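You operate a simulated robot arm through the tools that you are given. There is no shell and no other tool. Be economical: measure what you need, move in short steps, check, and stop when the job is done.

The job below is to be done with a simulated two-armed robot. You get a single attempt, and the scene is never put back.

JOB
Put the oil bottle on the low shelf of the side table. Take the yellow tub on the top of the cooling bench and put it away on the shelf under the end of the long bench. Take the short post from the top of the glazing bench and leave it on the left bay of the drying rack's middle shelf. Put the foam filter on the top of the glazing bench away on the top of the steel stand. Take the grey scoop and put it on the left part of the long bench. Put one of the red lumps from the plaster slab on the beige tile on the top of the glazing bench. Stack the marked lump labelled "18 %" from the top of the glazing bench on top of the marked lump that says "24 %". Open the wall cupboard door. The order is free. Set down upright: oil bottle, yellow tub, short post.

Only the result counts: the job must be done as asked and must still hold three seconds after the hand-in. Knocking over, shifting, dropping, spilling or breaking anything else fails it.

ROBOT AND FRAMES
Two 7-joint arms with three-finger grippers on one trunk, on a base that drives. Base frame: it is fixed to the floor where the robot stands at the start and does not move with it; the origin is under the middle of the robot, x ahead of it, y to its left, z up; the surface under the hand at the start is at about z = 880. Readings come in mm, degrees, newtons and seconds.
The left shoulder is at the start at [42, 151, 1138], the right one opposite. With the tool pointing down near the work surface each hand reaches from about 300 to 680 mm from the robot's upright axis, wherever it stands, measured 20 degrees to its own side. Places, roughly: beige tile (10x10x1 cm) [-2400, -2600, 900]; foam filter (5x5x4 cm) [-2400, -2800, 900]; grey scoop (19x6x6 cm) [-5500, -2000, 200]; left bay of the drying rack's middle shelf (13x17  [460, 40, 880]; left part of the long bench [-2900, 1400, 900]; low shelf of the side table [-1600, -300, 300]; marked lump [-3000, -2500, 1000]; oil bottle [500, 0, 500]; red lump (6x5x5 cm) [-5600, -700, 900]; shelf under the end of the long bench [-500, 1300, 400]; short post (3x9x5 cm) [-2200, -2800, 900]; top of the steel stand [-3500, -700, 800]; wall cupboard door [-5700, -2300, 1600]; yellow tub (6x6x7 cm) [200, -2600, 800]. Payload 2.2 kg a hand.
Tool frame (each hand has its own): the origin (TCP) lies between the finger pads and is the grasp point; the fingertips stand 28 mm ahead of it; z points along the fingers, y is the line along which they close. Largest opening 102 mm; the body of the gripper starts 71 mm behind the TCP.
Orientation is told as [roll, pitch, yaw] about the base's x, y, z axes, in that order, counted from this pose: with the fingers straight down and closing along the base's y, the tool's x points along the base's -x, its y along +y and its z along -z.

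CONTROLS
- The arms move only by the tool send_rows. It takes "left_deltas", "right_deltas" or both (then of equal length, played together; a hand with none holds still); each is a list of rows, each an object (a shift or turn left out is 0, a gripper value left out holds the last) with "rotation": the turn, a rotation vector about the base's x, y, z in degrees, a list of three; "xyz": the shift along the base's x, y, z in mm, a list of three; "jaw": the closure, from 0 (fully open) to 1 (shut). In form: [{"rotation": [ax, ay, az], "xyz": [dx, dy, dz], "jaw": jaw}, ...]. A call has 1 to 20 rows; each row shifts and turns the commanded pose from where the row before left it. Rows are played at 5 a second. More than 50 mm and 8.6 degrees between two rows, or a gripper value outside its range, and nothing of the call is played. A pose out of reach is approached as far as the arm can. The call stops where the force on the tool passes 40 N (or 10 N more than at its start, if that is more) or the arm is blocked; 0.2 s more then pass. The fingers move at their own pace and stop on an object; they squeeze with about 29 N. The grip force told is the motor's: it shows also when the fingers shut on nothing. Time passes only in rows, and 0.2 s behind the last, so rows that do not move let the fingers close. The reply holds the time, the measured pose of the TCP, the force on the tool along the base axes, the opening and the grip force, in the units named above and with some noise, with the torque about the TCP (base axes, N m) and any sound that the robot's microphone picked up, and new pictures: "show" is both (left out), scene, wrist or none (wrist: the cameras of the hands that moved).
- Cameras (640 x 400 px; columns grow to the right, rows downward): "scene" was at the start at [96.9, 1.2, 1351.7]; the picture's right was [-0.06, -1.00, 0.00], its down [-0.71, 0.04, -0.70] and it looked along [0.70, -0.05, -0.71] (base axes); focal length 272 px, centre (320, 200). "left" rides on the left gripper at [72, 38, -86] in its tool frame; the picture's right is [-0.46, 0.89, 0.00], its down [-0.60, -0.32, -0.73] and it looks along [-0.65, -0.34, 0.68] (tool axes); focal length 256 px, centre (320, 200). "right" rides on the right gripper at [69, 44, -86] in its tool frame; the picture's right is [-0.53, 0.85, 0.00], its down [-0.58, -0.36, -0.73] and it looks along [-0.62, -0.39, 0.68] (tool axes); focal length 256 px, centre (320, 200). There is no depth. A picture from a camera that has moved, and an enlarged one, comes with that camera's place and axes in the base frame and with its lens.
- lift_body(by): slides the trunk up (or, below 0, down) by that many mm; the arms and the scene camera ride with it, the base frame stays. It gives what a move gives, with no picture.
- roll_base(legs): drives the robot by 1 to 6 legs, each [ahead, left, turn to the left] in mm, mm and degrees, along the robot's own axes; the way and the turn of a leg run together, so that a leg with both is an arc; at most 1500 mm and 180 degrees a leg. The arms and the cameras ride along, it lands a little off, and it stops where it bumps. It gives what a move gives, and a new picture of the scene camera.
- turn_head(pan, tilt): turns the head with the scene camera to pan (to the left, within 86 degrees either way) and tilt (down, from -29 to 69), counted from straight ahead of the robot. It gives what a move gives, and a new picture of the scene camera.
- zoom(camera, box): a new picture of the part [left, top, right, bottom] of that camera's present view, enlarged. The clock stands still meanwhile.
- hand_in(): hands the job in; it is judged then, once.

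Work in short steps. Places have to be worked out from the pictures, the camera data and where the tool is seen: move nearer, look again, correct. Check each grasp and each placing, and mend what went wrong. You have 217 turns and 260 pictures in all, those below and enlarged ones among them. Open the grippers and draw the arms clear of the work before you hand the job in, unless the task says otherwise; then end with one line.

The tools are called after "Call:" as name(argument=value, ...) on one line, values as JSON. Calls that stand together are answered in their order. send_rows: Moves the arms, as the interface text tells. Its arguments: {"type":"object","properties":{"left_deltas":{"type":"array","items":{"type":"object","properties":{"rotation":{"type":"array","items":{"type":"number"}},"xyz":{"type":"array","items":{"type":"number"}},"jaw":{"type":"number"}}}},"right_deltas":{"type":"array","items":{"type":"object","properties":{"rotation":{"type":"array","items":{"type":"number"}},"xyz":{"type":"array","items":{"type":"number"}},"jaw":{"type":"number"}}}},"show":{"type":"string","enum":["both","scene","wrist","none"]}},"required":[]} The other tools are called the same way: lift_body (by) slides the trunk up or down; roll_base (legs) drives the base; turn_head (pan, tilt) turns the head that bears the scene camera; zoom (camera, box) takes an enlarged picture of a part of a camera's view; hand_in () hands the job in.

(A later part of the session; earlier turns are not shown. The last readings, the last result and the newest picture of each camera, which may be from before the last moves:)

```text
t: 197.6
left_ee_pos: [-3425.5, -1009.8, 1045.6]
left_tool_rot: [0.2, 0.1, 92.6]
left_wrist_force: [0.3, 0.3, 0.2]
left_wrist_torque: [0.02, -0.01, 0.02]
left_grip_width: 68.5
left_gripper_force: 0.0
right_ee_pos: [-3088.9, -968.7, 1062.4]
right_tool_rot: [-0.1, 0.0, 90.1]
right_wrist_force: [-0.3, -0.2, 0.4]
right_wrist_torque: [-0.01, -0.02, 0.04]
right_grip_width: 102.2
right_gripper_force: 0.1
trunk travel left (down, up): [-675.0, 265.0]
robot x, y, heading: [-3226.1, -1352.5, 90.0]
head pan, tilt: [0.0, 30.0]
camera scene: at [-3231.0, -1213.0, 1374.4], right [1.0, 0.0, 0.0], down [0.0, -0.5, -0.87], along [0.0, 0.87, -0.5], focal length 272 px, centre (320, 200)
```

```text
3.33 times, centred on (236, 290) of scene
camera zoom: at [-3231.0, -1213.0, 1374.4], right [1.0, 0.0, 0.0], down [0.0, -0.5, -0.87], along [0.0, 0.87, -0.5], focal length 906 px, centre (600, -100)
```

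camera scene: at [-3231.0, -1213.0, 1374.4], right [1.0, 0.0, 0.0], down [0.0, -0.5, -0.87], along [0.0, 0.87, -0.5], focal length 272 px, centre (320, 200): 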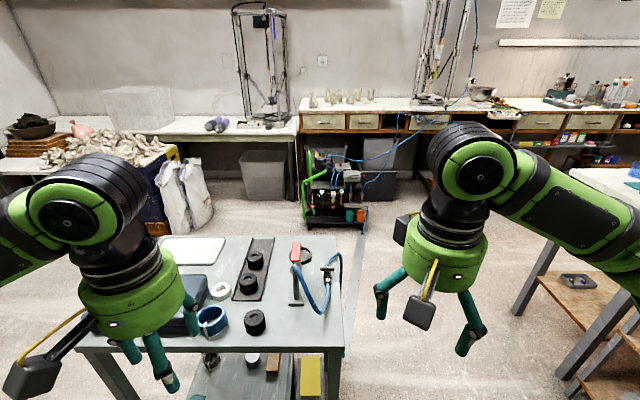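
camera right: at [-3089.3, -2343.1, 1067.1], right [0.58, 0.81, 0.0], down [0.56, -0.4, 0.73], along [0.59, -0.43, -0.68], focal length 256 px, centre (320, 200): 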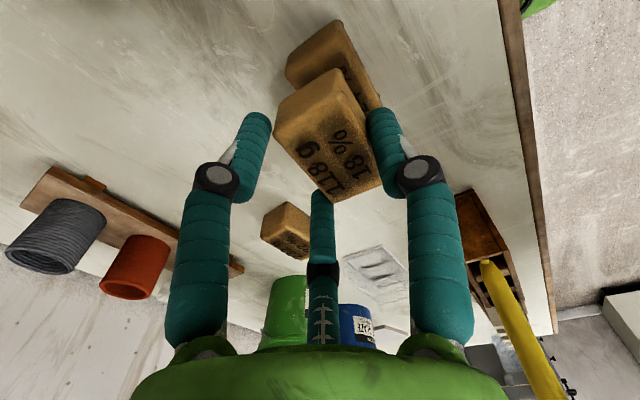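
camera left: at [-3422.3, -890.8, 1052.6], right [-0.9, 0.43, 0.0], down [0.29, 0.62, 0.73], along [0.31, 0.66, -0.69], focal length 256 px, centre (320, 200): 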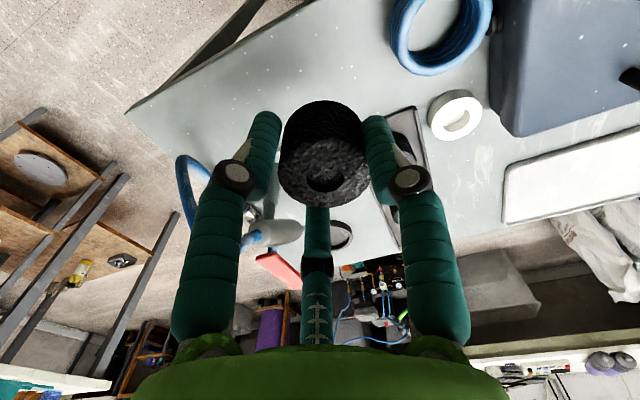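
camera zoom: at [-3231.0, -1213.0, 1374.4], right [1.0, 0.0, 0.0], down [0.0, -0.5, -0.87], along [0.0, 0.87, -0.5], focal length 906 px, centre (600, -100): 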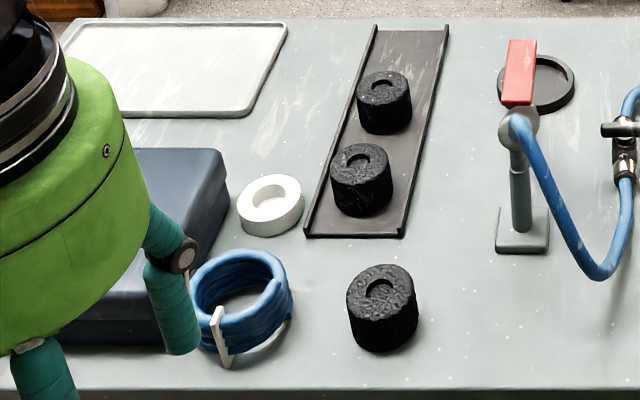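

Filter placed. Next the red lumps: back off, turn west and drive to the far bench.

Call:
roll_base(legs=[[-230, 0, 0], [0, 0, 90], [1400, 0, 0]])

Call:
turn_head(pan=0, tilt=15)

```text
t: 209.7
left_ee_pos: [-4976.9, -1749.9, 1044.7]
left_tool_rot: [0.3, 0.3, -178.1]
left_wrist_force: [-0.8, 0.3, -0.1]
left_wrist_torque: [0.0, 0.02, -0.02]
left_grip_width: 68.3
left_gripper_force: 0.1
right_ee_pos: [-5013.7, -1414.4, 1062.2]
right_tool_rot: [-0.2, 0.1, 179.5]
right_wrist_force: [-0.7, 0.6, 0.3]
right_wrist_torque: [0.0, 0.05, 0.01]
right_grip_width: 102.0
right_gripper_force: 0.0
trunk travel left (down, up): [-675.0, 265.0]
robot x, y, heading: [-4637.1, -1556.3, 179.1]
head pan, tilt: [0.0, 30.0]
camera scene: at [-4771.2, -1558.8, 1374.2], right [0.01, 1.0, 0.0], down [0.5, -0.01, -0.87], along [-0.87, 0.01, -0.5], focal length 272 px, centre (320, 200)
```

scene: 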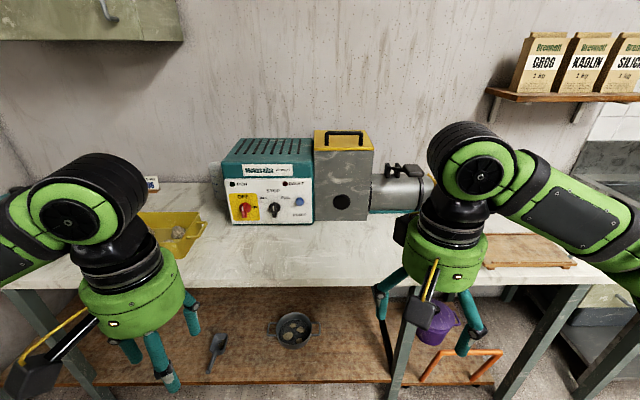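

```text
t: 210.5
left_ee_pos: [-4976.8, -1750.3, 1044.9]
left_tool_rot: [0.3, 0.3, -178.1]
left_wrist_force: [-0.2, 0.1, 0.1]
left_wrist_torque: [0.02, 0.01, 0.02]
left_grip_width: 68.2
left_gripper_force: 0.0
right_ee_pos: [-5015.7, -1414.8, 1062.9]
right_tool_rot: [-0.2, 0.0, 179.5]
right_wrist_force: [-0.5, 0.5, 0.9]
right_wrist_torque: [0.0, 0.03, -0.01]
right_grip_width: 102.1
right_gripper_force: 0.2
trunk travel left (down, up): [-675.0, 265.0]
robot x, y, heading: [-4631.6, -1560.4, 179.2]
head pan, tilt: [0.0, 15.0]
camera scene: at [-4774.5, -1558.8, 1398.3], right [0.01, 1.0, 0.0], down [0.26, 0.0, -0.97], along [-0.97, 0.01, -0.26], focal length 272 px, centre (320, 200)
```

scene: 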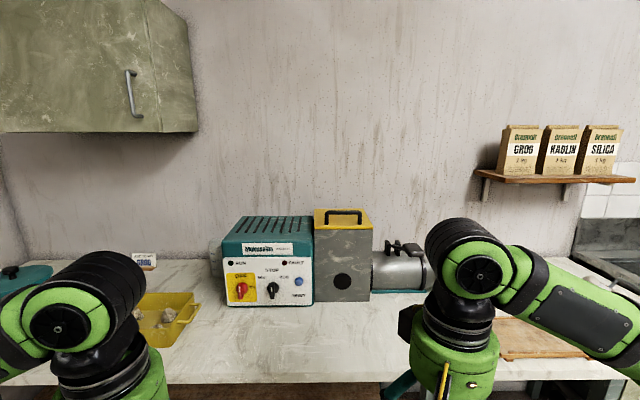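

The cupboard handle is seen at upper left and the scoop on the low shelf. Look at the cupboard by panning left and up.

Call:
turn_head(pan=35, tilt=0)

Call:
zoom(camera="scene", box=[220, 40, 540, 240])

```text
t: 211.5
left_ee_pos: [-4976.4, -1750.5, 1045.7]
left_tool_rot: [0.3, 0.2, -178.0]
left_wrist_force: [0.2, 0.4, -0.9]
left_wrist_torque: [-0.04, 0.02, -0.05]
left_grip_width: 68.1
left_gripper_force: 0.0
right_ee_pos: [-5015.3, -1415.5, 1061.2]
right_tool_rot: [-0.2, 0.1, 179.5]
right_wrist_force: [-0.3, 0.8, 0.6]
right_wrist_torque: [-0.03, 0.01, 0.01]
right_grip_width: 102.0
right_gripper_force: 0.1
trunk travel left (down, up): [-675.0, 265.0]
robot x, y, heading: [-4632.9, -1555.9, 179.3]
head pan, tilt: [35.0, 0.0]
camera scene: at [-4755.4, -1610.5, 1422.5], right [-0.56, 0.83, 0.0], down [0.0, 0.0, -1.0], along [-0.83, -0.56, 0.0], focal length 272 px, centre (320, 200)
```

scene: 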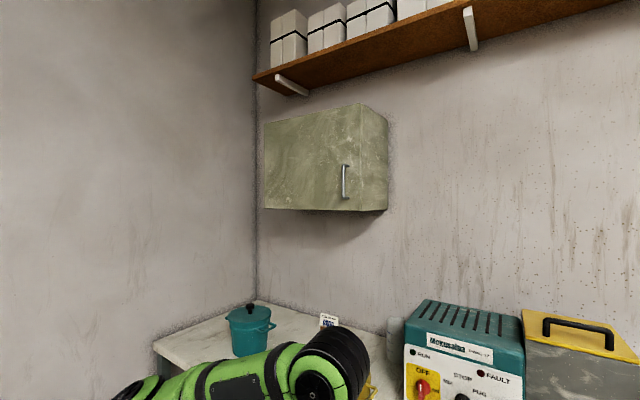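

```text
2.00 times, centred on (380, 140) of scene
camera zoom: at [-4755.4, -1610.5, 1422.5], right [-0.56, 0.83, 0.0], down [0.0, 0.0, -1.0], along [-0.83, -0.56, 0.0], focal length 544 px, centre (200, 320)
```

zoom: 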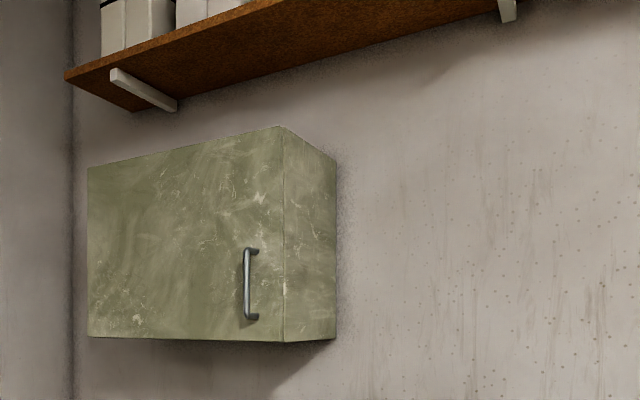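

Handle bar ≈(-5613,-2087), z 1422–1552; hinge on the left at y≈-2529, door 49 cm wide. Raise the trunk fully, move to (-4885,-1900), and pitch the left hand horizontal.

Call:
lift_body(by=264)

Call:
roll_base(legs=[[0, 340, 1], [230, 0, 0]])

Call:
send_rows(left_deltas=[{"rotation": [0, 8, 0], "xyz": [0, 0, 15]}, {"rotation": [0, 8, 0], "xyz": [0, 0, 15]}, {"rotation": [0, 8, 0], "xyz": [0, 0, 15]}, {"rotation": [0, 8, 0], "xyz": [0, 0, 15]}, {"rotation": [0, 8, 0], "xyz": [0, 0, 15]}, {"rotation": [0, 8, 0], "xyz": [0, 0, 15]}, {"rotation": [0, 8, 0], "xyz": [-10, 0, 15]}, {"rotation": [0, 8, 0], "xyz": [-10, 0, 15]}, {"rotation": [0, 8, 0], "xyz": [-10, 0, 15]}, {"rotation": [0, 8, 0], "xyz": [-10, 0, 15]}, {"rotation": [0, 8, 0], "xyz": [-10, 0, 15]}], show="both")

```text
t: 214.2
left_ee_pos: [-4977.9, -1751.0, 1308.5]
left_tool_rot: [0.3, 0.2, -178.1]
left_wrist_force: [-0.7, -0.4, 0.5]
left_wrist_torque: [0.0, -0.02, 0.03]
left_grip_width: 68.5
left_gripper_force: 0.1
right_ee_pos: [-5015.1, -1414.3, 1326.8]
right_tool_rot: [-0.2, 0.1, 179.4]
right_wrist_force: [-0.5, -0.6, 0.1]
right_wrist_torque: [0.01, -0.04, 0.01]
right_grip_width: 102.1
right_gripper_force: 0.0
trunk travel left (down, up): [-939.0, 1.0]
robot x, y, heading: [-4632.3, -1561.5, 179.7]
head pan, tilt: [35.0, 0.0]
```

```text
t: 217.8
left_ee_pos: [-5199.2, -2100.1, 1311.0]
left_tool_rot: [0.3, -0.1, -177.2]
left_wrist_force: [0.9, 0.5, 0.2]
left_wrist_torque: [0.01, 0.01, 0.02]
left_grip_width: 68.3
left_gripper_force: 0.0
right_ee_pos: [-5242.5, -1766.1, 1328.0]
right_tool_rot: [-0.2, -0.2, -179.6]
right_wrist_force: [0.0, 0.2, 0.2]
right_wrist_torque: [-0.01, 0.07, 0.0]
right_grip_width: 102.1
right_gripper_force: 0.0
trunk travel left (down, up): [-939.0, 1.0]
robot x, y, heading: [-4861.9, -1907.1, -179.6]
head pan, tilt: [35.0, 0.0]
camera scene: at [-4978.9, -1956.5, 1687.0], right [-0.58, 0.82, 0.0], down [0.0, 0.0, -1.0], along [-0.82, -0.58, 0.0], focal length 272 px, centre (320, 200)
```

scene: 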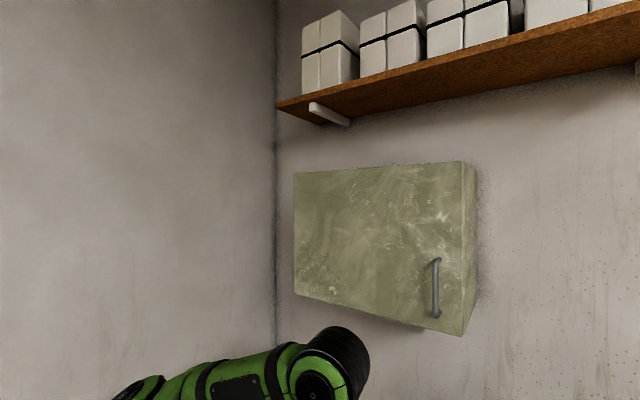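

```text
t: 220.2
left_ee_pos: [-5321.8, -2090.8, 1547.1]
left_tool_rot: [-53.3, -86.4, -126.2]
left_wrist_force: [-0.8, 0.0, 0.4]
left_wrist_torque: [0.01, 0.01, -0.02]
left_grip_width: 68.4
left_gripper_force: 0.1
left hand out of reach, approached as far as the arm can: row 4, 5, 6, 7, 8, 9, 10, 11
right_ee_pos: [-5247.8, -1766.7, 1326.2]
right_tool_rot: [-0.2, 0.0, -179.5]
right_wrist_force: [-0.3, 0.1, 0.8]
right_wrist_torque: [0.0, -0.03, 0.02]
right_grip_width: 102.2
right_gripper_force: 0.2
trunk travel left (down, up): [-939.0, 1.0]
robot x, y, heading: [-4863.1, -1906.1, -179.8]
head pan, tilt: [35.0, 0.0]
camera scene: at [-4985.6, -1957.3, 1686.4], right [-0.58, 0.82, 0.0], down [0.0, 0.0, -1.0], along [-0.82, -0.58, 0.0], focal length 272 px, centre (320, 200)
camera left: at [-5232.9, -2124.1, 1476.7], right [-0.01, -0.91, 0.42], down [0.71, 0.29, 0.65], along [-0.71, 0.3, 0.64], focal length 256 px, centre (320, 200)
```

scene: 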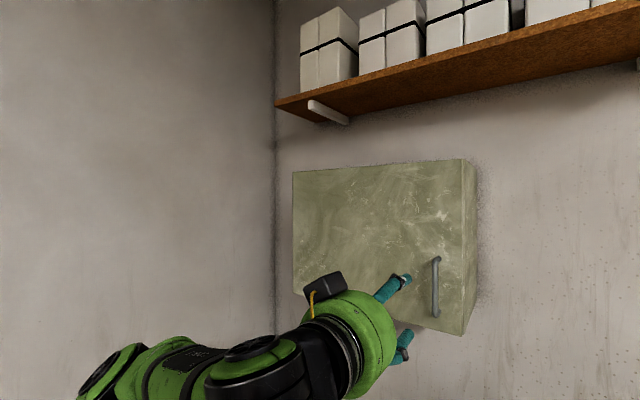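
left: 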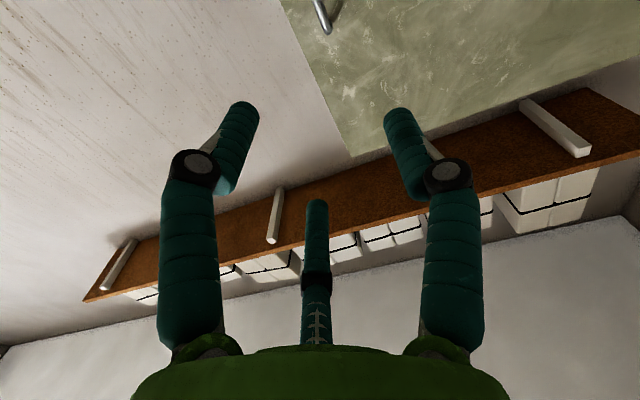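

Triangulated handle: (-5633,-2098), z 1428–1556. Bring the horizontal hand to x≈-5530, z≈1490 with full opening and look.

Call:
send_rows(left_deltas=[{"xyz": [-30, 0, -8], "jaw": 0.2}, {"xyz": [-35, 0, -8]}, {"xyz": [-35, 0, -8]}, {"xyz": [-35, 0, -8]}, {"xyz": [-35, 0, -8]}, {"xyz": [-35, 0, -8]}, {}], show="both")

```text
t: 221.8
left_ee_pos: [-5524.8, -2090.4, 1498.6]
left_tool_rot: [-53.7, -86.5, -126.0]
left_wrist_force: [0.6, -0.7, -0.1]
left_wrist_torque: [-0.01, 0.0, 0.01]
left_grip_width: 81.6
left_gripper_force: 0.1
right_ee_pos: [-5247.5, -1767.1, 1326.3]
right_tool_rot: [-0.2, 0.1, -179.4]
right_wrist_force: [-0.6, 0.0, -0.3]
right_wrist_torque: [-0.02, 0.01, 0.0]
right_grip_width: 102.2
right_gripper_force: 0.2
trunk travel left (down, up): [-939.0, 1.0]
robot x, y, heading: [-4863.3, -1904.7, -179.7]
head pan, tilt: [35.0, 0.0]
camera scene: at [-4984.0, -1957.1, 1686.6], right [-0.58, 0.82, 0.0], down [0.0, 0.0, -1.0], along [-0.82, -0.58, 0.0], focal length 272 px, centre (320, 200)
camera left: at [-5436.7, -2123.7, 1428.5], right [-0.01, -0.91, 0.42], down [0.71, 0.29, 0.65], along [-0.71, 0.3, 0.64], focal length 256 px, centre (320, 200)
```

scene: 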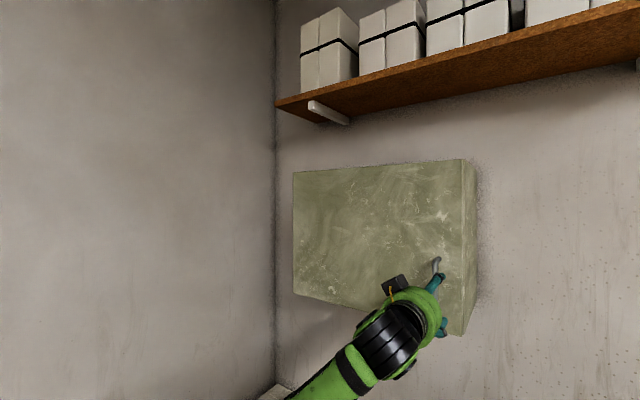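
left: 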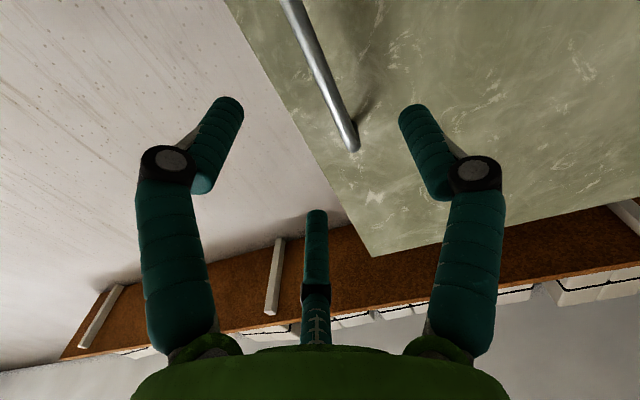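

Wrist view confirms bar at (-5636,-2094). Advance 98 mm and close on it.

Call:
send_rows(left_deltas=[{"xyz": [-35, -2, -4]}, {"xyz": [-35, -2, -3]}, {"xyz": [-28, 0, 0]}, {"jaw": 0.9}, {"jaw": 0.95}, {"jaw": 0.95}], show="wrist")

```text
t: 223.2
left_ee_pos: [-5621.8, -2092.4, 1492.1]
left_tool_rot: [-54.2, -86.5, -125.4]
left_wrist_force: [-0.8, 2.1, 5.4]
left_wrist_torque: [-0.77, 0.01, -0.04]
left_grip_width: 20.2
left_gripper_force: 44.8
right_ee_pos: [-5246.4, -1765.2, 1327.2]
right_tool_rot: [0.0, 0.1, -179.5]
right_wrist_force: [-0.4, -0.7, 0.1]
right_wrist_torque: [0.02, -0.02, 0.02]
right_grip_width: 101.9
right_gripper_force: 0.1
trunk travel left (down, up): [-939.0, 1.0]
robot x, y, heading: [-4861.5, -1905.4, -179.9]
head pan, tilt: [35.0, 0.0]
camera left: at [-5533.5, -2126.5, 1423.0], right [-0.01, -0.91, 0.42], down [0.71, 0.29, 0.64], along [-0.71, 0.31, 0.64], focal length 256 px, centre (320, 200)
```

left: 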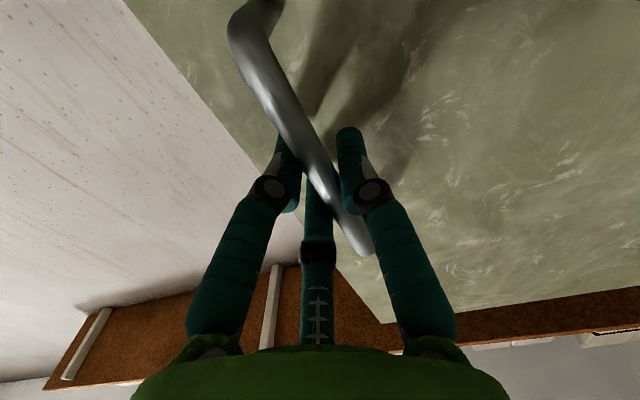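

Handle gripped. Pull along the arc (hinge ≈(-5668,-2547), R≈454), rotating the hand slightly with the door.

Call:
send_rows(left_deltas=[{"xyz": [8, -0.5, 0]}, {"xyz": [16, -1.5, 0], "rotation": [0, 0, -1]}, {"xyz": [18, -2.5, 0], "rotation": [0, 0, -1]}, {"xyz": [18, -3.5, 0], "rotation": [0, 0, -1.5]}, {"xyz": [18, -4.5, 0], "rotation": [0, 0, -1.5]}, {"xyz": [20, -6, 0], "rotation": [0, 0, -1.5]}, {"xyz": [20, -8, 0], "rotation": [0, 0, -2]}, {"xyz": [20, -9, 0], "rotation": [0, 0, -2]}, {"xyz": [20, -10, 0], "rotation": [0, 0, -2]}, {}], show="scene")

```text
t: 225.4
left_ee_pos: [-5463.0, -2135.9, 1492.8]
left_tool_rot: [-51.3, -86.5, -141.0]
left_wrist_force: [3.2, 6.2, 4.9]
left_wrist_torque: [-0.84, 0.49, 0.1]
left_grip_width: 19.6
left_gripper_force: 44.4
right_ee_pos: [-5245.6, -1762.7, 1327.5]
right_tool_rot: [0.0, -0.1, -179.5]
right_wrist_force: [-0.1, 0.7, 0.4]
right_wrist_torque: [0.03, -0.02, -0.02]
right_grip_width: 101.9
right_gripper_force: 0.0
trunk travel left (down, up): [-939.0, 1.0]
robot x, y, heading: [-4860.3, -1905.7, -179.7]
head pan, tilt: [35.0, 0.0]
camera scene: at [-4982.1, -1952.7, 1686.8], right [-0.58, 0.82, 0.0], down [0.0, 0.0, -1.0], along [-0.82, -0.58, 0.0], focal length 272 px, centre (320, 200)
```

scene: 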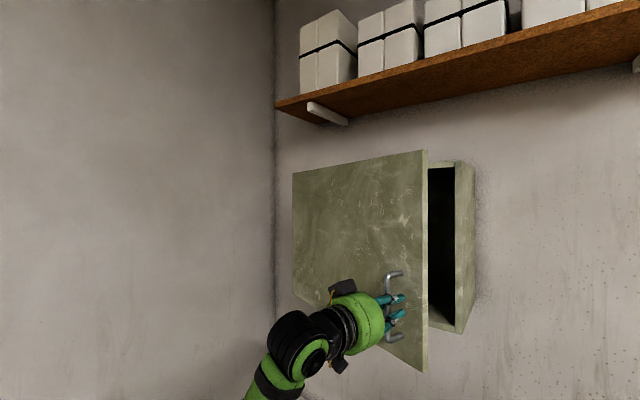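

Door follows well (~20°). Continue the arc to ~40°.

Call:
send_rows(left_deltas=[{"xyz": [20, -10, 0], "rotation": [0, 0, -2]}, {"xyz": [20, -11, 0], "rotation": [0, 0, -2]}, {"xyz": [19, -12, 0], "rotation": [0, 0, -2]}, {"xyz": [18, -13, 0], "rotation": [0, 0, -2]}, {"xyz": [18, -14, 0], "rotation": [0, 0, -2]}, {"xyz": [17, -15, 0], "rotation": [0, 0, -2]}, {}], show="scene")

```text
t: 227.0
left_ee_pos: [-5351.0, -2211.5, 1492.7]
left_tool_rot: [-51.2, -86.6, -152.9]
left_wrist_force: [5.4, 5.9, 2.5]
left_wrist_torque: [-0.98, 0.18, 0.22]
left_grip_width: 19.4
left_gripper_force: 44.6
right_ee_pos: [-5243.9, -1762.7, 1327.5]
right_tool_rot: [0.0, 0.0, -179.5]
right_wrist_force: [0.2, 0.0, -0.4]
right_wrist_torque: [-0.05, 0.0, -0.04]
right_grip_width: 101.9
right_gripper_force: 0.2
trunk travel left (down, up): [-939.0, 1.0]
robot x, y, heading: [-4864.2, -1907.3, -179.6]
head pan, tilt: [35.0, 0.0]
camera scene: at [-4981.6, -1953.1, 1686.9], right [-0.58, 0.82, 0.0], down [0.0, 0.0, -1.0], along [-0.82, -0.58, 0.0], focal length 272 px, centre (320, 200)
```

scene: 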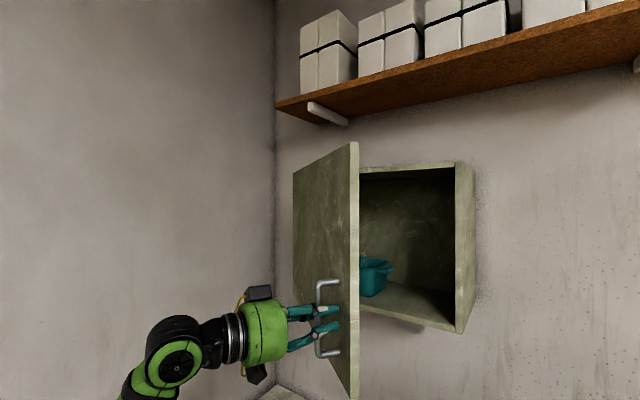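

Continue to ~60°.

Call:
send_rows(left_deltas=[{"xyz": [15, -16, 0], "rotation": [0, 0, -3]}, {"xyz": [14.5, -17, 0], "rotation": [0, 0, -3]}, {"xyz": [13, -17.5, 0], "rotation": [0, 0, -3]}, {"xyz": [12.5, -18, 0], "rotation": [0, 0, -3]}, {"xyz": [12, -19, 0], "rotation": [0, 0, -3]}, {"xyz": [11, -19.5, 0], "rotation": [0, 0, -3]}, {"xyz": [10, -20, 0], "rotation": [0, 0, -3]}, {}], show="scene")

```text
t: 228.8
left_ee_pos: [-5255.0, -2338.4, 1492.7]
left_tool_rot: [-44.8, -86.6, 179.4]
left_wrist_force: [26.2, 12.5, -20.5]
left_wrist_torque: [-0.46, 1.36, 0.2]
left_grip_width: 19.2
left_gripper_force: 44.1
right_ee_pos: [-5238.6, -1763.3, 1328.5]
right_tool_rot: [-0.1, -0.3, -179.3]
right_wrist_force: [1.0, -0.5, -0.3]
right_wrist_torque: [0.0, -0.02, -0.02]
right_grip_width: 101.9
right_gripper_force: 0.1
trunk travel left (down, up): [-939.0, 1.0]
robot x, y, heading: [-4861.4, -1907.3, -179.5]
head pan, tilt: [35.0, 0.0]
camera scene: at [-4973.9, -1953.5, 1687.3], right [-0.58, 0.82, 0.0], down [-0.01, 0.0, -1.0], along [-0.82, -0.58, 0.01], focal length 272 px, centre (320, 200)
```

scene: 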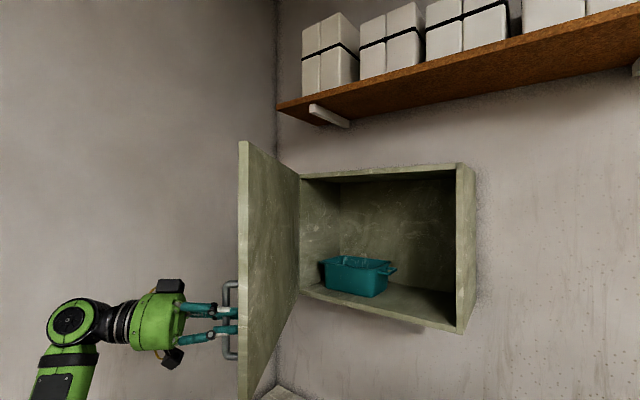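

Door at ≈58°. To open it wider I release, back off, and then push the inner face. Open and withdraw first.

Call:
send_rows(left_deltas=[{"jaw": 0.5}, {"jaw": 0.3}, {"xyz": [14, -15, 0]}, {"xyz": [14, -15, 0]}, {"xyz": [14, -15, 0]}, {"xyz": [14, -15, 0]}], show="none")

Call:
roll_base(legs=[[-300, 0, 0]])

```text
t: 230.2
left_ee_pos: [-5209.1, -2402.0, 1492.4]
left_tool_rot: [-53.1, -86.4, -172.1]
left_wrist_force: [-0.8, -0.3, 0.5]
left_wrist_torque: [0.01, -0.03, 0.03]
left_grip_width: 71.5
left_gripper_force: 0.0
right_ee_pos: [-5246.6, -1765.8, 1327.0]
right_tool_rot: [-0.2, 0.2, -179.5]
right_wrist_force: [-0.4, -0.1, -0.1]
right_wrist_torque: [0.0, 0.0, -0.02]
right_grip_width: 102.4
right_gripper_force: 0.1
trunk travel left (down, up): [-939.0, 1.0]
robot x, y, heading: [-4863.4, -1905.0, -179.6]
head pan, tilt: [35.0, 0.0]
```

```text
t: 232.2
left_ee_pos: [-4913.2, -2400.2, 1490.4]
left_tool_rot: [-53.0, -86.2, -172.3]
left_wrist_force: [-0.6, -0.5, 0.1]
left_wrist_torque: [0.0, 0.0, 0.0]
left_grip_width: 71.7
left_gripper_force: 0.0
right_ee_pos: [-4952.4, -1764.8, 1326.2]
right_tool_rot: [-0.1, 0.3, -179.4]
right_wrist_force: [-0.2, 0.5, -0.1]
right_wrist_torque: [-0.02, -0.01, -0.01]
right_grip_width: 102.1
right_gripper_force: 0.0
trunk travel left (down, up): [-939.0, 1.0]
robot x, y, heading: [-4562.5, -1902.6, -179.9]
head pan, tilt: [35.0, 0.0]
camera scene: at [-4688.8, -1955.3, 1686.1], right [-0.58, 0.82, 0.0], down [0.0, 0.0, -1.0], along [-0.82, -0.58, 0.0], focal length 272 px, centre (320, 200)
```

scene: 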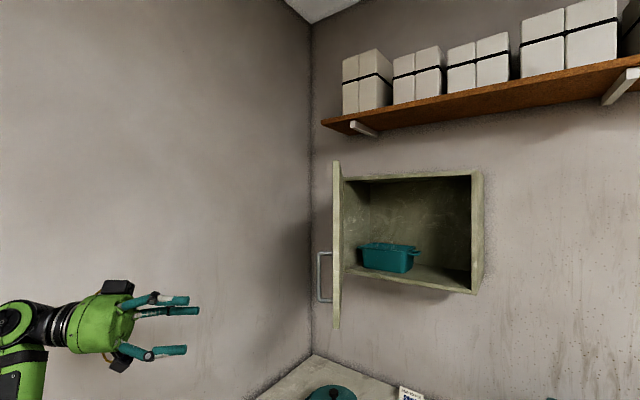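

Door stays open at ~57°. I'll push it further from inside: turn the hand back to point west and shift it north of the door edge.

Call:
send_rows(left_deltas=[{"xyz": [-25, 30, 0], "rotation": [0, 0, 8], "jaw": 0.8}, {"xyz": [-25, 35, 0], "rotation": [0, 0, 8]}, {"xyz": [-25, 35, 0], "rotation": [0, 0, 8]}, {"xyz": [-25, 35, 0], "rotation": [0, 0, 8]}, {"xyz": [-25, 35, 0], "rotation": [0, 0, 8]}, {"xyz": [-25, 35, 0], "rotation": [0, 0, 6]}, {}], show="none")

Call:
roll_base(legs=[[230, 0, 0]])

```text
t: 233.8
left_ee_pos: [-5060.8, -2193.6, 1491.5]
left_tool_rot: [-55.0, -86.4, -124.1]
left_wrist_force: [0.6, -0.3, 1.0]
left_wrist_torque: [0.0, 0.01, 0.0]
left_grip_width: 20.2
left_gripper_force: 0.1
right_ee_pos: [-4947.4, -1764.6, 1325.5]
right_tool_rot: [-0.2, 0.1, -179.6]
right_wrist_force: [-0.8, -0.3, 0.1]
right_wrist_torque: [-0.01, 0.03, 0.01]
right_grip_width: 102.1
right_gripper_force: 0.2
trunk travel left (down, up): [-939.0, 1.0]
robot x, y, heading: [-4563.5, -1900.8, -179.7]
head pan, tilt: [35.0, 0.0]
```

```text
t: 235.6
left_ee_pos: [-5285.2, -2192.3, 1492.5]
left_tool_rot: [-56.1, -86.5, -123.2]
left_wrist_force: [0.6, 0.9, 0.0]
left_wrist_torque: [-0.01, -0.02, -0.01]
left_grip_width: 20.5
left_gripper_force: 0.0
right_ee_pos: [-5172.3, -1763.4, 1328.1]
right_tool_rot: [-0.2, -0.2, -179.5]
right_wrist_force: [-0.3, 0.8, 0.7]
right_wrist_torque: [0.02, 0.02, -0.03]
right_grip_width: 101.9
right_gripper_force: 0.1
trunk travel left (down, up): [-939.0, 1.0]
robot x, y, heading: [-4790.1, -1906.5, -180.0]
head pan, tilt: [35.0, 0.0]
camera scene: at [-4908.7, -1955.9, 1687.0], right [-0.58, 0.82, 0.0], down [0.0, 0.0, -1.0], along [-0.82, -0.58, 0.0], focal length 272 px, centre (320, 200)
```

scene: 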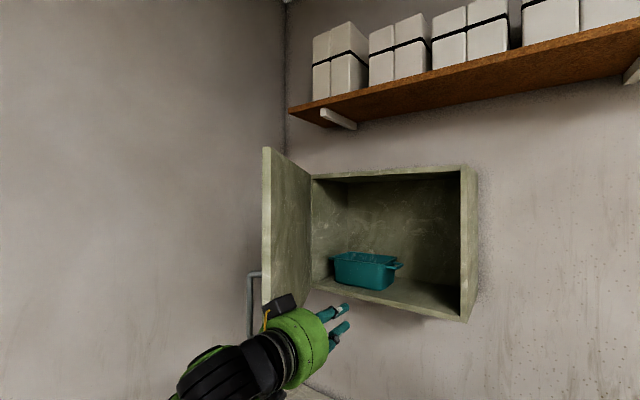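

Hand is inside the door. Push south.

Call:
send_rows(left_deltas=[{"xyz": [0, -30, 0]}, {"xyz": [0, -30, 0]}, {"xyz": [0, -25, 0]}, {"xyz": [0, -25, 0]}, {"xyz": [0, -25, 0]}, {"xyz": [0, -25, 0]}, {"xyz": [0, -25, 0]}, {"xyz": [0, -25, 0]}, {"xyz": [0, -25, 0]}, {"xyz": [0, -20, 0]}, {"xyz": [0, -20, 0]}], show="scene")

```text
t: 236.8
left_ee_pos: [-5274.8, -2317.1, 1495.0]
left_tool_rot: [-57.9, -86.6, -121.6]
left_wrist_force: [27.0, 9.7, -5.5]
left_wrist_torque: [0.15, 0.48, 1.79]
left_grip_width: 20.2
left_gripper_force: 0.1
right_ee_pos: [-5165.7, -1764.3, 1329.1]
right_tool_rot: [-0.1, -0.4, -179.5]
right_wrist_force: [-0.3, 0.1, 0.1]
right_wrist_torque: [0.0, -0.01, 0.0]
right_grip_width: 101.9
right_gripper_force: 0.1
trunk travel left (down, up): [-939.0, 1.0]
robot x, y, heading: [-4790.6, -1901.9, -179.6]
head pan, tilt: [35.0, 0.0]
stopped in row 5 (left hand): the force on the tool passed its limit at 47 N (the readings are from after the stop); the commanded pose is now the measured one
camera scene: at [-4900.0, -1953.9, 1687.6], right [-0.58, 0.82, 0.0], down [-0.01, 0.0, -1.0], along [-0.82, -0.58, 0.01], focal length 272 px, centre (320, 200)
```

scene: 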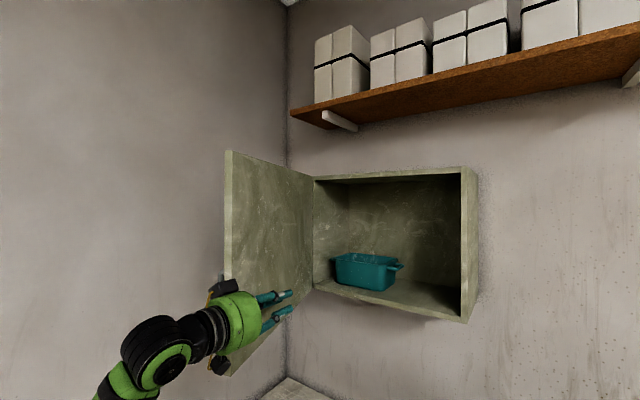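

Door now ≈69°. Push a bit further along its arc.

Call:
send_rows(left_deltas=[{"xyz": [8, 5, 0]}, {"xyz": [8, -15, 0]}, {"xyz": [8, -20, 0]}, {"xyz": [8, -20, 0]}, {"xyz": [6, -20, 0]}, {"xyz": [5, -20, 0]}, {"xyz": [3, -20, 0]}], show="scene")

```text
t: 238.4
left_ee_pos: [-5242.2, -2431.5, 1488.7]
left_tool_rot: [-50.6, -86.2, -128.9]
left_wrist_force: [0.0, -0.9, -1.0]
left_wrist_torque: [0.01, 0.04, 0.0]
left_grip_width: 20.3
left_gripper_force: 0.1
right_ee_pos: [-5176.0, -1765.1, 1327.2]
right_tool_rot: [-0.2, 0.2, -179.6]
right_wrist_force: [0.4, -0.5, 0.6]
right_wrist_torque: [0.01, 0.0, 0.02]
right_grip_width: 102.0
right_gripper_force: 0.1
trunk travel left (down, up): [-939.0, 1.0]
robot x, y, heading: [-4794.0, -1904.7, -179.8]
head pan, tilt: [35.0, 0.0]
camera scene: at [-4913.4, -1956.7, 1686.5], right [-0.58, 0.82, 0.0], down [0.0, 0.0, -1.0], along [-0.82, -0.58, 0.0], focal length 272 px, centre (320, 200)
```

scene: 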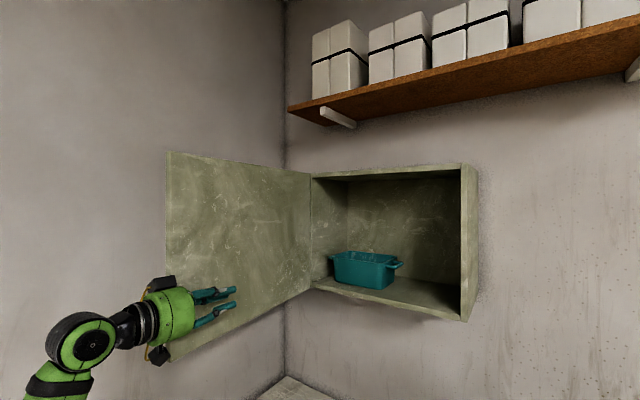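

Door is ~85–90° open. Move the hand clear (north), back off, and return the left hand to a downward pose.

Call:
send_rows(left_deltas=[{"xyz": [0, 30, 0]}, {"xyz": [0, 30, 0]}, {"xyz": [0, 30, 0]}], show="none")

Call:
roll_base(legs=[[-300, 0, 0]])

Call:
send_rows(left_deltas=[{"rotation": [0, -8, 0], "xyz": [15, 20, -25], "jaw": 0}, {"rotation": [0, -8, 0], "xyz": [15, 20, -25]}, {"rotation": [0, -8, 0], "xyz": [15, 20, -25]}, {"rotation": [0, -8, 0], "xyz": [15, 20, -25]}, {"rotation": [0, -8, 0], "xyz": [15, 15, -25]}, {"rotation": [0, -8, 0], "xyz": [10, 15, -25]}, {"rotation": [0, -8, 0], "xyz": [10, 15, -25]}, {"rotation": [0, -8, 0], "xyz": [10, 15, 0]}, {"rotation": [0, -8, 0], "xyz": [10, 0, 0]}, {"rotation": [0, -8, 0], "xyz": [10, 0, 0]}, {"rotation": [0, -7, 0], "xyz": [10, 0, 0]}, {}], show="scene")

```text
t: 239.2
left_ee_pos: [-5243.3, -2338.5, 1489.4]
left_tool_rot: [-51.0, -86.2, -128.6]
left_wrist_force: [0.1, 0.1, -0.9]
left_wrist_torque: [0.01, 0.02, 0.01]
left_grip_width: 20.5
left_gripper_force: 0.0
right_ee_pos: [-5176.1, -1763.9, 1325.8]
right_tool_rot: [-0.1, 0.1, -179.7]
right_wrist_force: [0.1, -0.1, -0.4]
right_wrist_torque: [0.0, -0.02, 0.0]
right_grip_width: 102.1
right_gripper_force: 0.0
trunk travel left (down, up): [-939.0, 1.0]
robot x, y, heading: [-4793.8, -1903.7, -179.5]
head pan, tilt: [35.0, 0.0]
```

```text
t: 241.2
left_ee_pos: [-4947.9, -2337.7, 1488.9]
left_tool_rot: [-49.1, -86.1, -130.5]
left_wrist_force: [-0.2, 0.3, -0.4]
left_wrist_torque: [-0.01, 0.04, -0.01]
left_grip_width: 20.5
left_gripper_force: 0.0
right_ee_pos: [-4880.7, -1762.4, 1324.9]
right_tool_rot: [-0.2, 0.3, -179.7]
right_wrist_force: [-0.6, -0.1, 1.5]
right_wrist_torque: [-0.03, -0.06, 0.0]
right_grip_width: 102.2
right_gripper_force: 0.0
trunk travel left (down, up): [-939.0, 1.0]
robot x, y, heading: [-4493.0, -1901.5, -179.8]
head pan, tilt: [35.0, 0.0]
camera scene: at [-4618.6, -1954.6, 1686.1], right [-0.58, 0.82, 0.0], down [0.0, 0.0, -1.0], along [-0.82, -0.58, 0.0], focal length 272 px, centre (320, 200)
```

scene: 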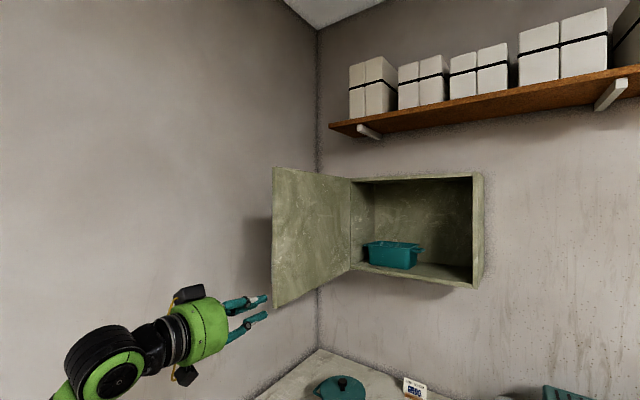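

```text
t: 243.8
left_ee_pos: [-4815.8, -2205.4, 1321.8]
left_tool_rot: [0.2, -0.6, -177.0]
left_wrist_force: [0.6, 0.0, 0.1]
left_wrist_torque: [-0.02, 0.03, 0.01]
left_grip_width: 102.0
left_gripper_force: 0.0
left hand out of reach, approached as far as the arm can: row 4, 5
right_ee_pos: [-4876.7, -1760.3, 1325.9]
right_tool_rot: [-0.2, 0.2, -179.6]
right_wrist_force: [1.0, 0.4, -0.6]
right_wrist_torque: [0.02, 0.03, 0.02]
right_grip_width: 101.9
right_gripper_force: 0.1
trunk travel left (down, up): [-939.0, 1.0]
robot x, y, heading: [-4489.8, -1906.5, -179.9]
head pan, tilt: [35.0, 0.0]
camera scene: at [-4614.0, -1953.9, 1686.6], right [-0.58, 0.82, 0.0], down [0.0, 0.0, -1.0], along [-0.82, -0.58, 0.0], focal length 272 px, centre (320, 200)
```

scene: 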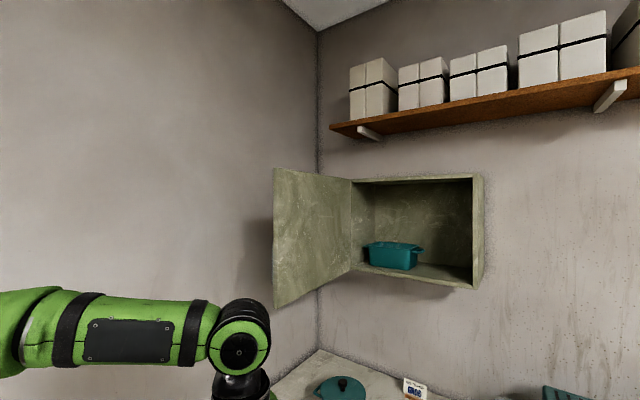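

Lower the trunk 880 and look at the low shelf.

Call:
lift_body(by=-400)

Call:
lift_body(by=-400)

Call:
lift_body(by=-80)

Call:
turn_head(pan=0, tilt=20)

```text
t: 247.6
left_ee_pos: [-4816.7, -2204.7, 921.5]
left_tool_rot: [0.4, -0.6, -177.0]
left_wrist_force: [-0.2, 0.2, 0.2]
left_wrist_torque: [0.01, -0.01, 0.02]
left_grip_width: 101.9
left_gripper_force: 0.1
right_ee_pos: [-4876.9, -1762.6, 926.1]
right_tool_rot: [-0.2, 0.1, -179.7]
right_wrist_force: [0.0, 0.6, 0.0]
right_wrist_torque: [-0.01, 0.02, 0.03]
right_grip_width: 101.9
right_gripper_force: 0.1
trunk travel left (down, up): [-539.0, 401.0]
robot x, y, heading: [-4491.9, -1905.3, -180.1]
head pan, tilt: [35.0, 0.0]
```

```text
t: 251.5
left_ee_pos: [-4816.8, -2205.1, 522.0]
left_tool_rot: [0.3, -0.6, -177.0]
left_wrist_force: [0.7, 0.7, -0.1]
left_wrist_torque: [0.03, -0.01, -0.01]
left_grip_width: 102.0
left_gripper_force: 0.0
right_ee_pos: [-4876.2, -1762.9, 527.4]
right_tool_rot: [-0.2, 0.0, -179.7]
right_wrist_force: [0.2, 0.4, 0.1]
right_wrist_torque: [0.05, 0.0, -0.01]
right_grip_width: 101.9
right_gripper_force: 0.0
trunk travel left (down, up): [-139.0, 801.0]
robot x, y, heading: [-4488.9, -1905.1, -179.8]
head pan, tilt: [35.0, 0.0]
```

```text
t: 252.6
left_ee_pos: [-4816.8, -2205.4, 441.6]
left_tool_rot: [0.3, -0.6, -177.0]
left_wrist_force: [-0.4, 0.2, -0.5]
left_wrist_torque: [0.03, 0.02, 0.05]
left_grip_width: 102.0
left_gripper_force: 0.1
right_ee_pos: [-4875.7, -1762.5, 446.2]
right_tool_rot: [-0.1, 0.1, -179.7]
right_wrist_force: [0.2, 0.3, 0.8]
right_wrist_torque: [-0.03, 0.02, 0.0]
right_grip_width: 102.2
right_gripper_force: 0.0
trunk travel left (down, up): [-59.0, 881.0]
robot x, y, heading: [-4494.7, -1904.9, -180.1]
head pan, tilt: [35.0, 0.0]
```

```text
t: 253.7
left_ee_pos: [-4817.7, -2205.3, 441.6]
left_tool_rot: [0.3, -0.6, -177.0]
left_wrist_force: [0.2, -1.0, 0.3]
left_wrist_torque: [-0.04, 0.04, -0.02]
left_grip_width: 101.9
left_gripper_force: 0.1
right_ee_pos: [-4876.6, -1763.5, 446.8]
right_tool_rot: [-0.2, 0.1, -179.7]
right_wrist_force: [0.2, 0.3, -0.3]
right_wrist_torque: [-0.01, 0.0, 0.01]
right_grip_width: 101.9
right_gripper_force: 0.2
trunk travel left (down, up): [-59.0, 881.0]
robot x, y, heading: [-4491.4, -1903.7, -179.9]
head pan, tilt: [0.0, 20.0]
camera scene: at [-4634.3, -1903.1, 774.3], right [0.0, 1.0, 0.0], down [0.34, 0.0, -0.94], along [-0.94, 0.0, -0.34], focal length 272 px, centre (320, 200)
```

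scene: 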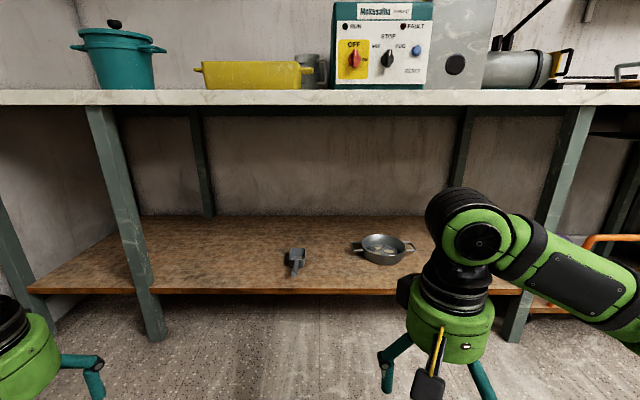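

Zoom on the scoop.

Call:
zoom(camera="scene", box=[256, 230, 336, 280])

```text
8.00 times, centred on (296, 255) of scene
camera zoom: at [-4634.3, -1903.1, 774.3], right [0.0, 1.0, 0.0], down [0.34, 0.0, -0.94], along [-0.94, 0.0, -0.34], focal length 2174 px, centre (512, -240)
```

zoom: 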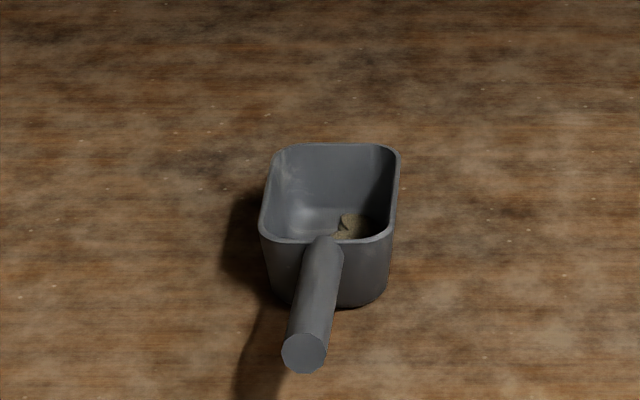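

The scoop holds something, so keep it level: plan a vertical top grasp of its bowl under the bench. Tuck the left hand, lower the trunk 55 more, and move in.

Call:
send_rows(left_deltas=[{"xyz": [9, 38, 0]}, {"xyz": [9, 38, 0]}, {"xyz": [9, 38, 0]}, {"xyz": [9, 37, 0]}], show="none")

Call:
lift_body(by=-55)

Call:
roll_base(legs=[[0, 246, 0], [400, 0, 0]])

Call:
zoom(camera="right", box=[0, 0, 640, 400])

```text
t: 254.7
left_ee_pos: [-4778.9, -2054.4, 441.3]
left_tool_rot: [0.3, -0.6, -177.1]
left_wrist_force: [-0.4, -0.3, -0.8]
left_wrist_torque: [0.03, 0.0, -0.01]
left_grip_width: 102.0
left_gripper_force: 0.1
right_ee_pos: [-4876.2, -1763.1, 446.8]
right_tool_rot: [-0.2, 0.1, -179.8]
right_wrist_force: [-0.1, -0.7, -0.7]
right_wrist_torque: [0.01, 0.01, 0.01]
right_grip_width: 102.1
right_gripper_force: 0.1
trunk travel left (down, up): [-59.0, 881.0]
robot x, y, heading: [-4490.1, -1904.2, -180.1]
head pan, tilt: [0.0, 20.0]
```

```text
t: 255.6
left_ee_pos: [-4779.8, -2056.1, 387.3]
left_tool_rot: [0.4, -0.7, -177.0]
left_wrist_force: [0.1, -0.4, 0.5]
left_wrist_torque: [0.0, 0.02, 0.0]
left_grip_width: 102.1
left_gripper_force: 0.0
right_ee_pos: [-4876.5, -1761.6, 391.8]
right_tool_rot: [-0.2, 0.1, -179.6]
right_wrist_force: [0.3, 0.4, 0.0]
right_wrist_torque: [-0.01, 0.03, 0.04]
right_grip_width: 101.8
right_gripper_force: 0.0
trunk travel left (down, up): [-4.0, 936.0]
robot x, y, heading: [-4491.8, -1903.7, -179.8]
head pan, tilt: [0.0, 20.0]
```

```text
t: 259.5
left_ee_pos: [-5181.6, -2297.9, 386.2]
left_tool_rot: [0.3, -0.6, -177.2]
left_wrist_force: [-0.5, -0.3, -0.6]
left_wrist_torque: [0.02, 0.0, 0.01]
left_grip_width: 101.8
left_gripper_force: 0.0
right_ee_pos: [-5274.9, -2003.7, 391.9]
right_tool_rot: [-0.1, 0.1, -180.0]
right_wrist_force: [0.0, -0.3, -0.1]
right_wrist_torque: [-0.02, 0.0, 0.0]
right_grip_width: 101.9
right_gripper_force: 0.0
trunk travel left (down, up): [-4.0, 936.0]
robot x, y, heading: [-4892.5, -2148.9, 179.9]
head pan, tilt: [0.0, 20.0]
camera scene: at [-5034.0, -2146.3, 719.2], right [0.0, 1.0, 0.0], down [0.34, 0.0, -0.94], along [-0.94, 0.0, -0.34], focal length 272 px, centre (320, 200)
```

scene: 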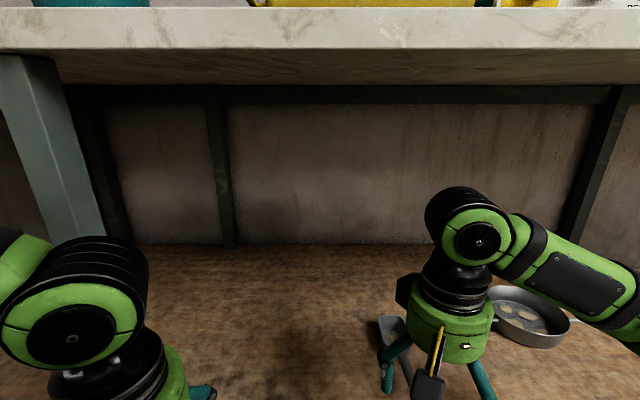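

```text
1.00 times, centred on (320, 200) of right (not enlarged: the box is as wide or as high as the picture)
camera zoom: at [-5207.7, -2047.7, 478.7], right [-0.53, -0.85, 0.0], down [-0.58, 0.36, 0.73], along [-0.62, 0.39, -0.68], focal length 256 px, centre (320, 200)
```

zoom: 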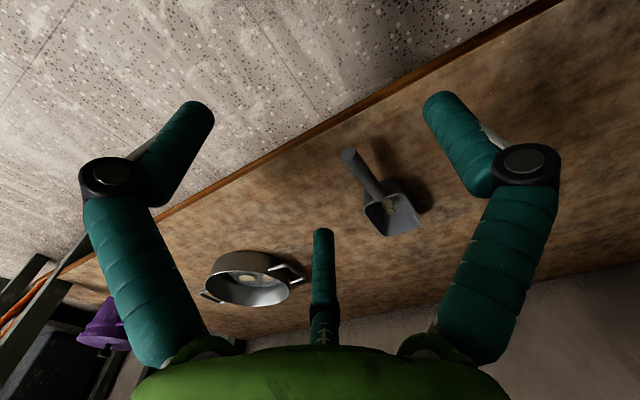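

Triangulated: bowl centre (-5505,-1986), handle end (-5367,-1985,253), shelf ≈215. Move in 80, hand above the bowl, and check.

Call:
roll_base(legs=[[80, 0, 0]])

Call:
send_rows(right_deltas=[{"xyz": [-38, 8, 0]}, {"xyz": [-38, 8, 0]}, {"xyz": [-38, 8, -10]}, {"xyz": [-38, 7, -20]}, {}], show="both")

```text
t: 260.6
left_ee_pos: [-5260.6, -2297.5, 385.2]
left_tool_rot: [0.3, -0.6, -177.3]
left_wrist_force: [0.0, 0.6, -0.4]
left_wrist_torque: [0.0, 0.03, -0.01]
left_grip_width: 102.1
left_gripper_force: 0.0
right_ee_pos: [-5355.5, -2005.0, 391.3]
right_tool_rot: [-0.3, 0.1, -180.0]
right_wrist_force: [-0.1, 0.6, 0.0]
right_wrist_torque: [-0.04, 0.02, 0.0]
right_grip_width: 101.8
right_gripper_force: 0.1
trunk travel left (down, up): [-4.0, 936.0]
robot x, y, heading: [-4969.6, -2145.7, 180.0]
head pan, tilt: [0.0, 20.0]
camera scene: at [-5114.3, -2146.1, 719.2], right [0.0, 1.0, 0.0], down [0.34, 0.0, -0.94], along [-0.94, 0.0, -0.34], focal length 272 px, centre (320, 200)
```

scene: 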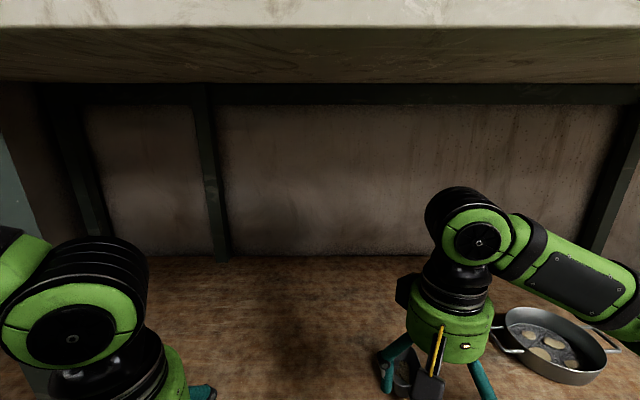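

```text
t: 261.8
left_ee_pos: [-5262.0, -2297.7, 387.2]
left_tool_rot: [0.3, -0.6, -177.4]
left_wrist_force: [-0.5, 0.1, -0.1]
left_wrist_torque: [0.0, 0.01, 0.03]
left_grip_width: 102.0
left_gripper_force: 0.0
right_ee_pos: [-5509.8, -1974.0, 361.3]
right_tool_rot: [-0.1, 0.1, -179.9]
right_wrist_force: [0.8, 0.0, 0.9]
right_wrist_torque: [0.03, 0.01, -0.01]
right_grip_width: 102.0
right_gripper_force: 0.0
trunk travel left (down, up): [-4.0, 936.0]
robot x, y, heading: [-4971.4, -2146.7, 179.9]
head pan, tilt: [0.0, 20.0]
camera scene: at [-5114.4, -2146.1, 719.2], right [0.0, 1.0, 0.0], down [0.34, 0.0, -0.94], along [-0.94, 0.0, -0.34], focal length 272 px, centre (320, 200)
camera right: at [-5441.9, -2016.3, 448.3], right [-0.53, -0.85, 0.0], down [-0.58, 0.36, 0.73], along [-0.62, 0.39, -0.68], focal length 256 px, centre (320, 200)
```

scene: 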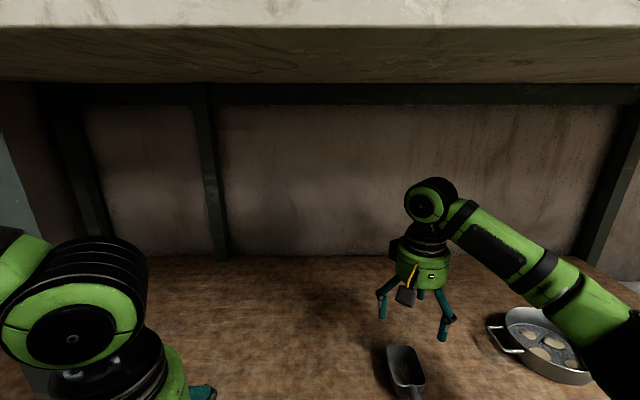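
right: 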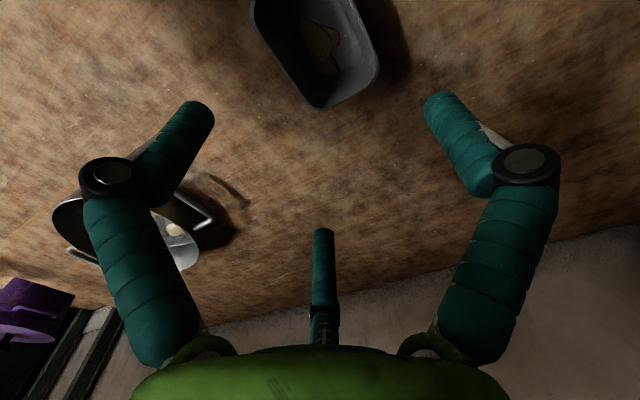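

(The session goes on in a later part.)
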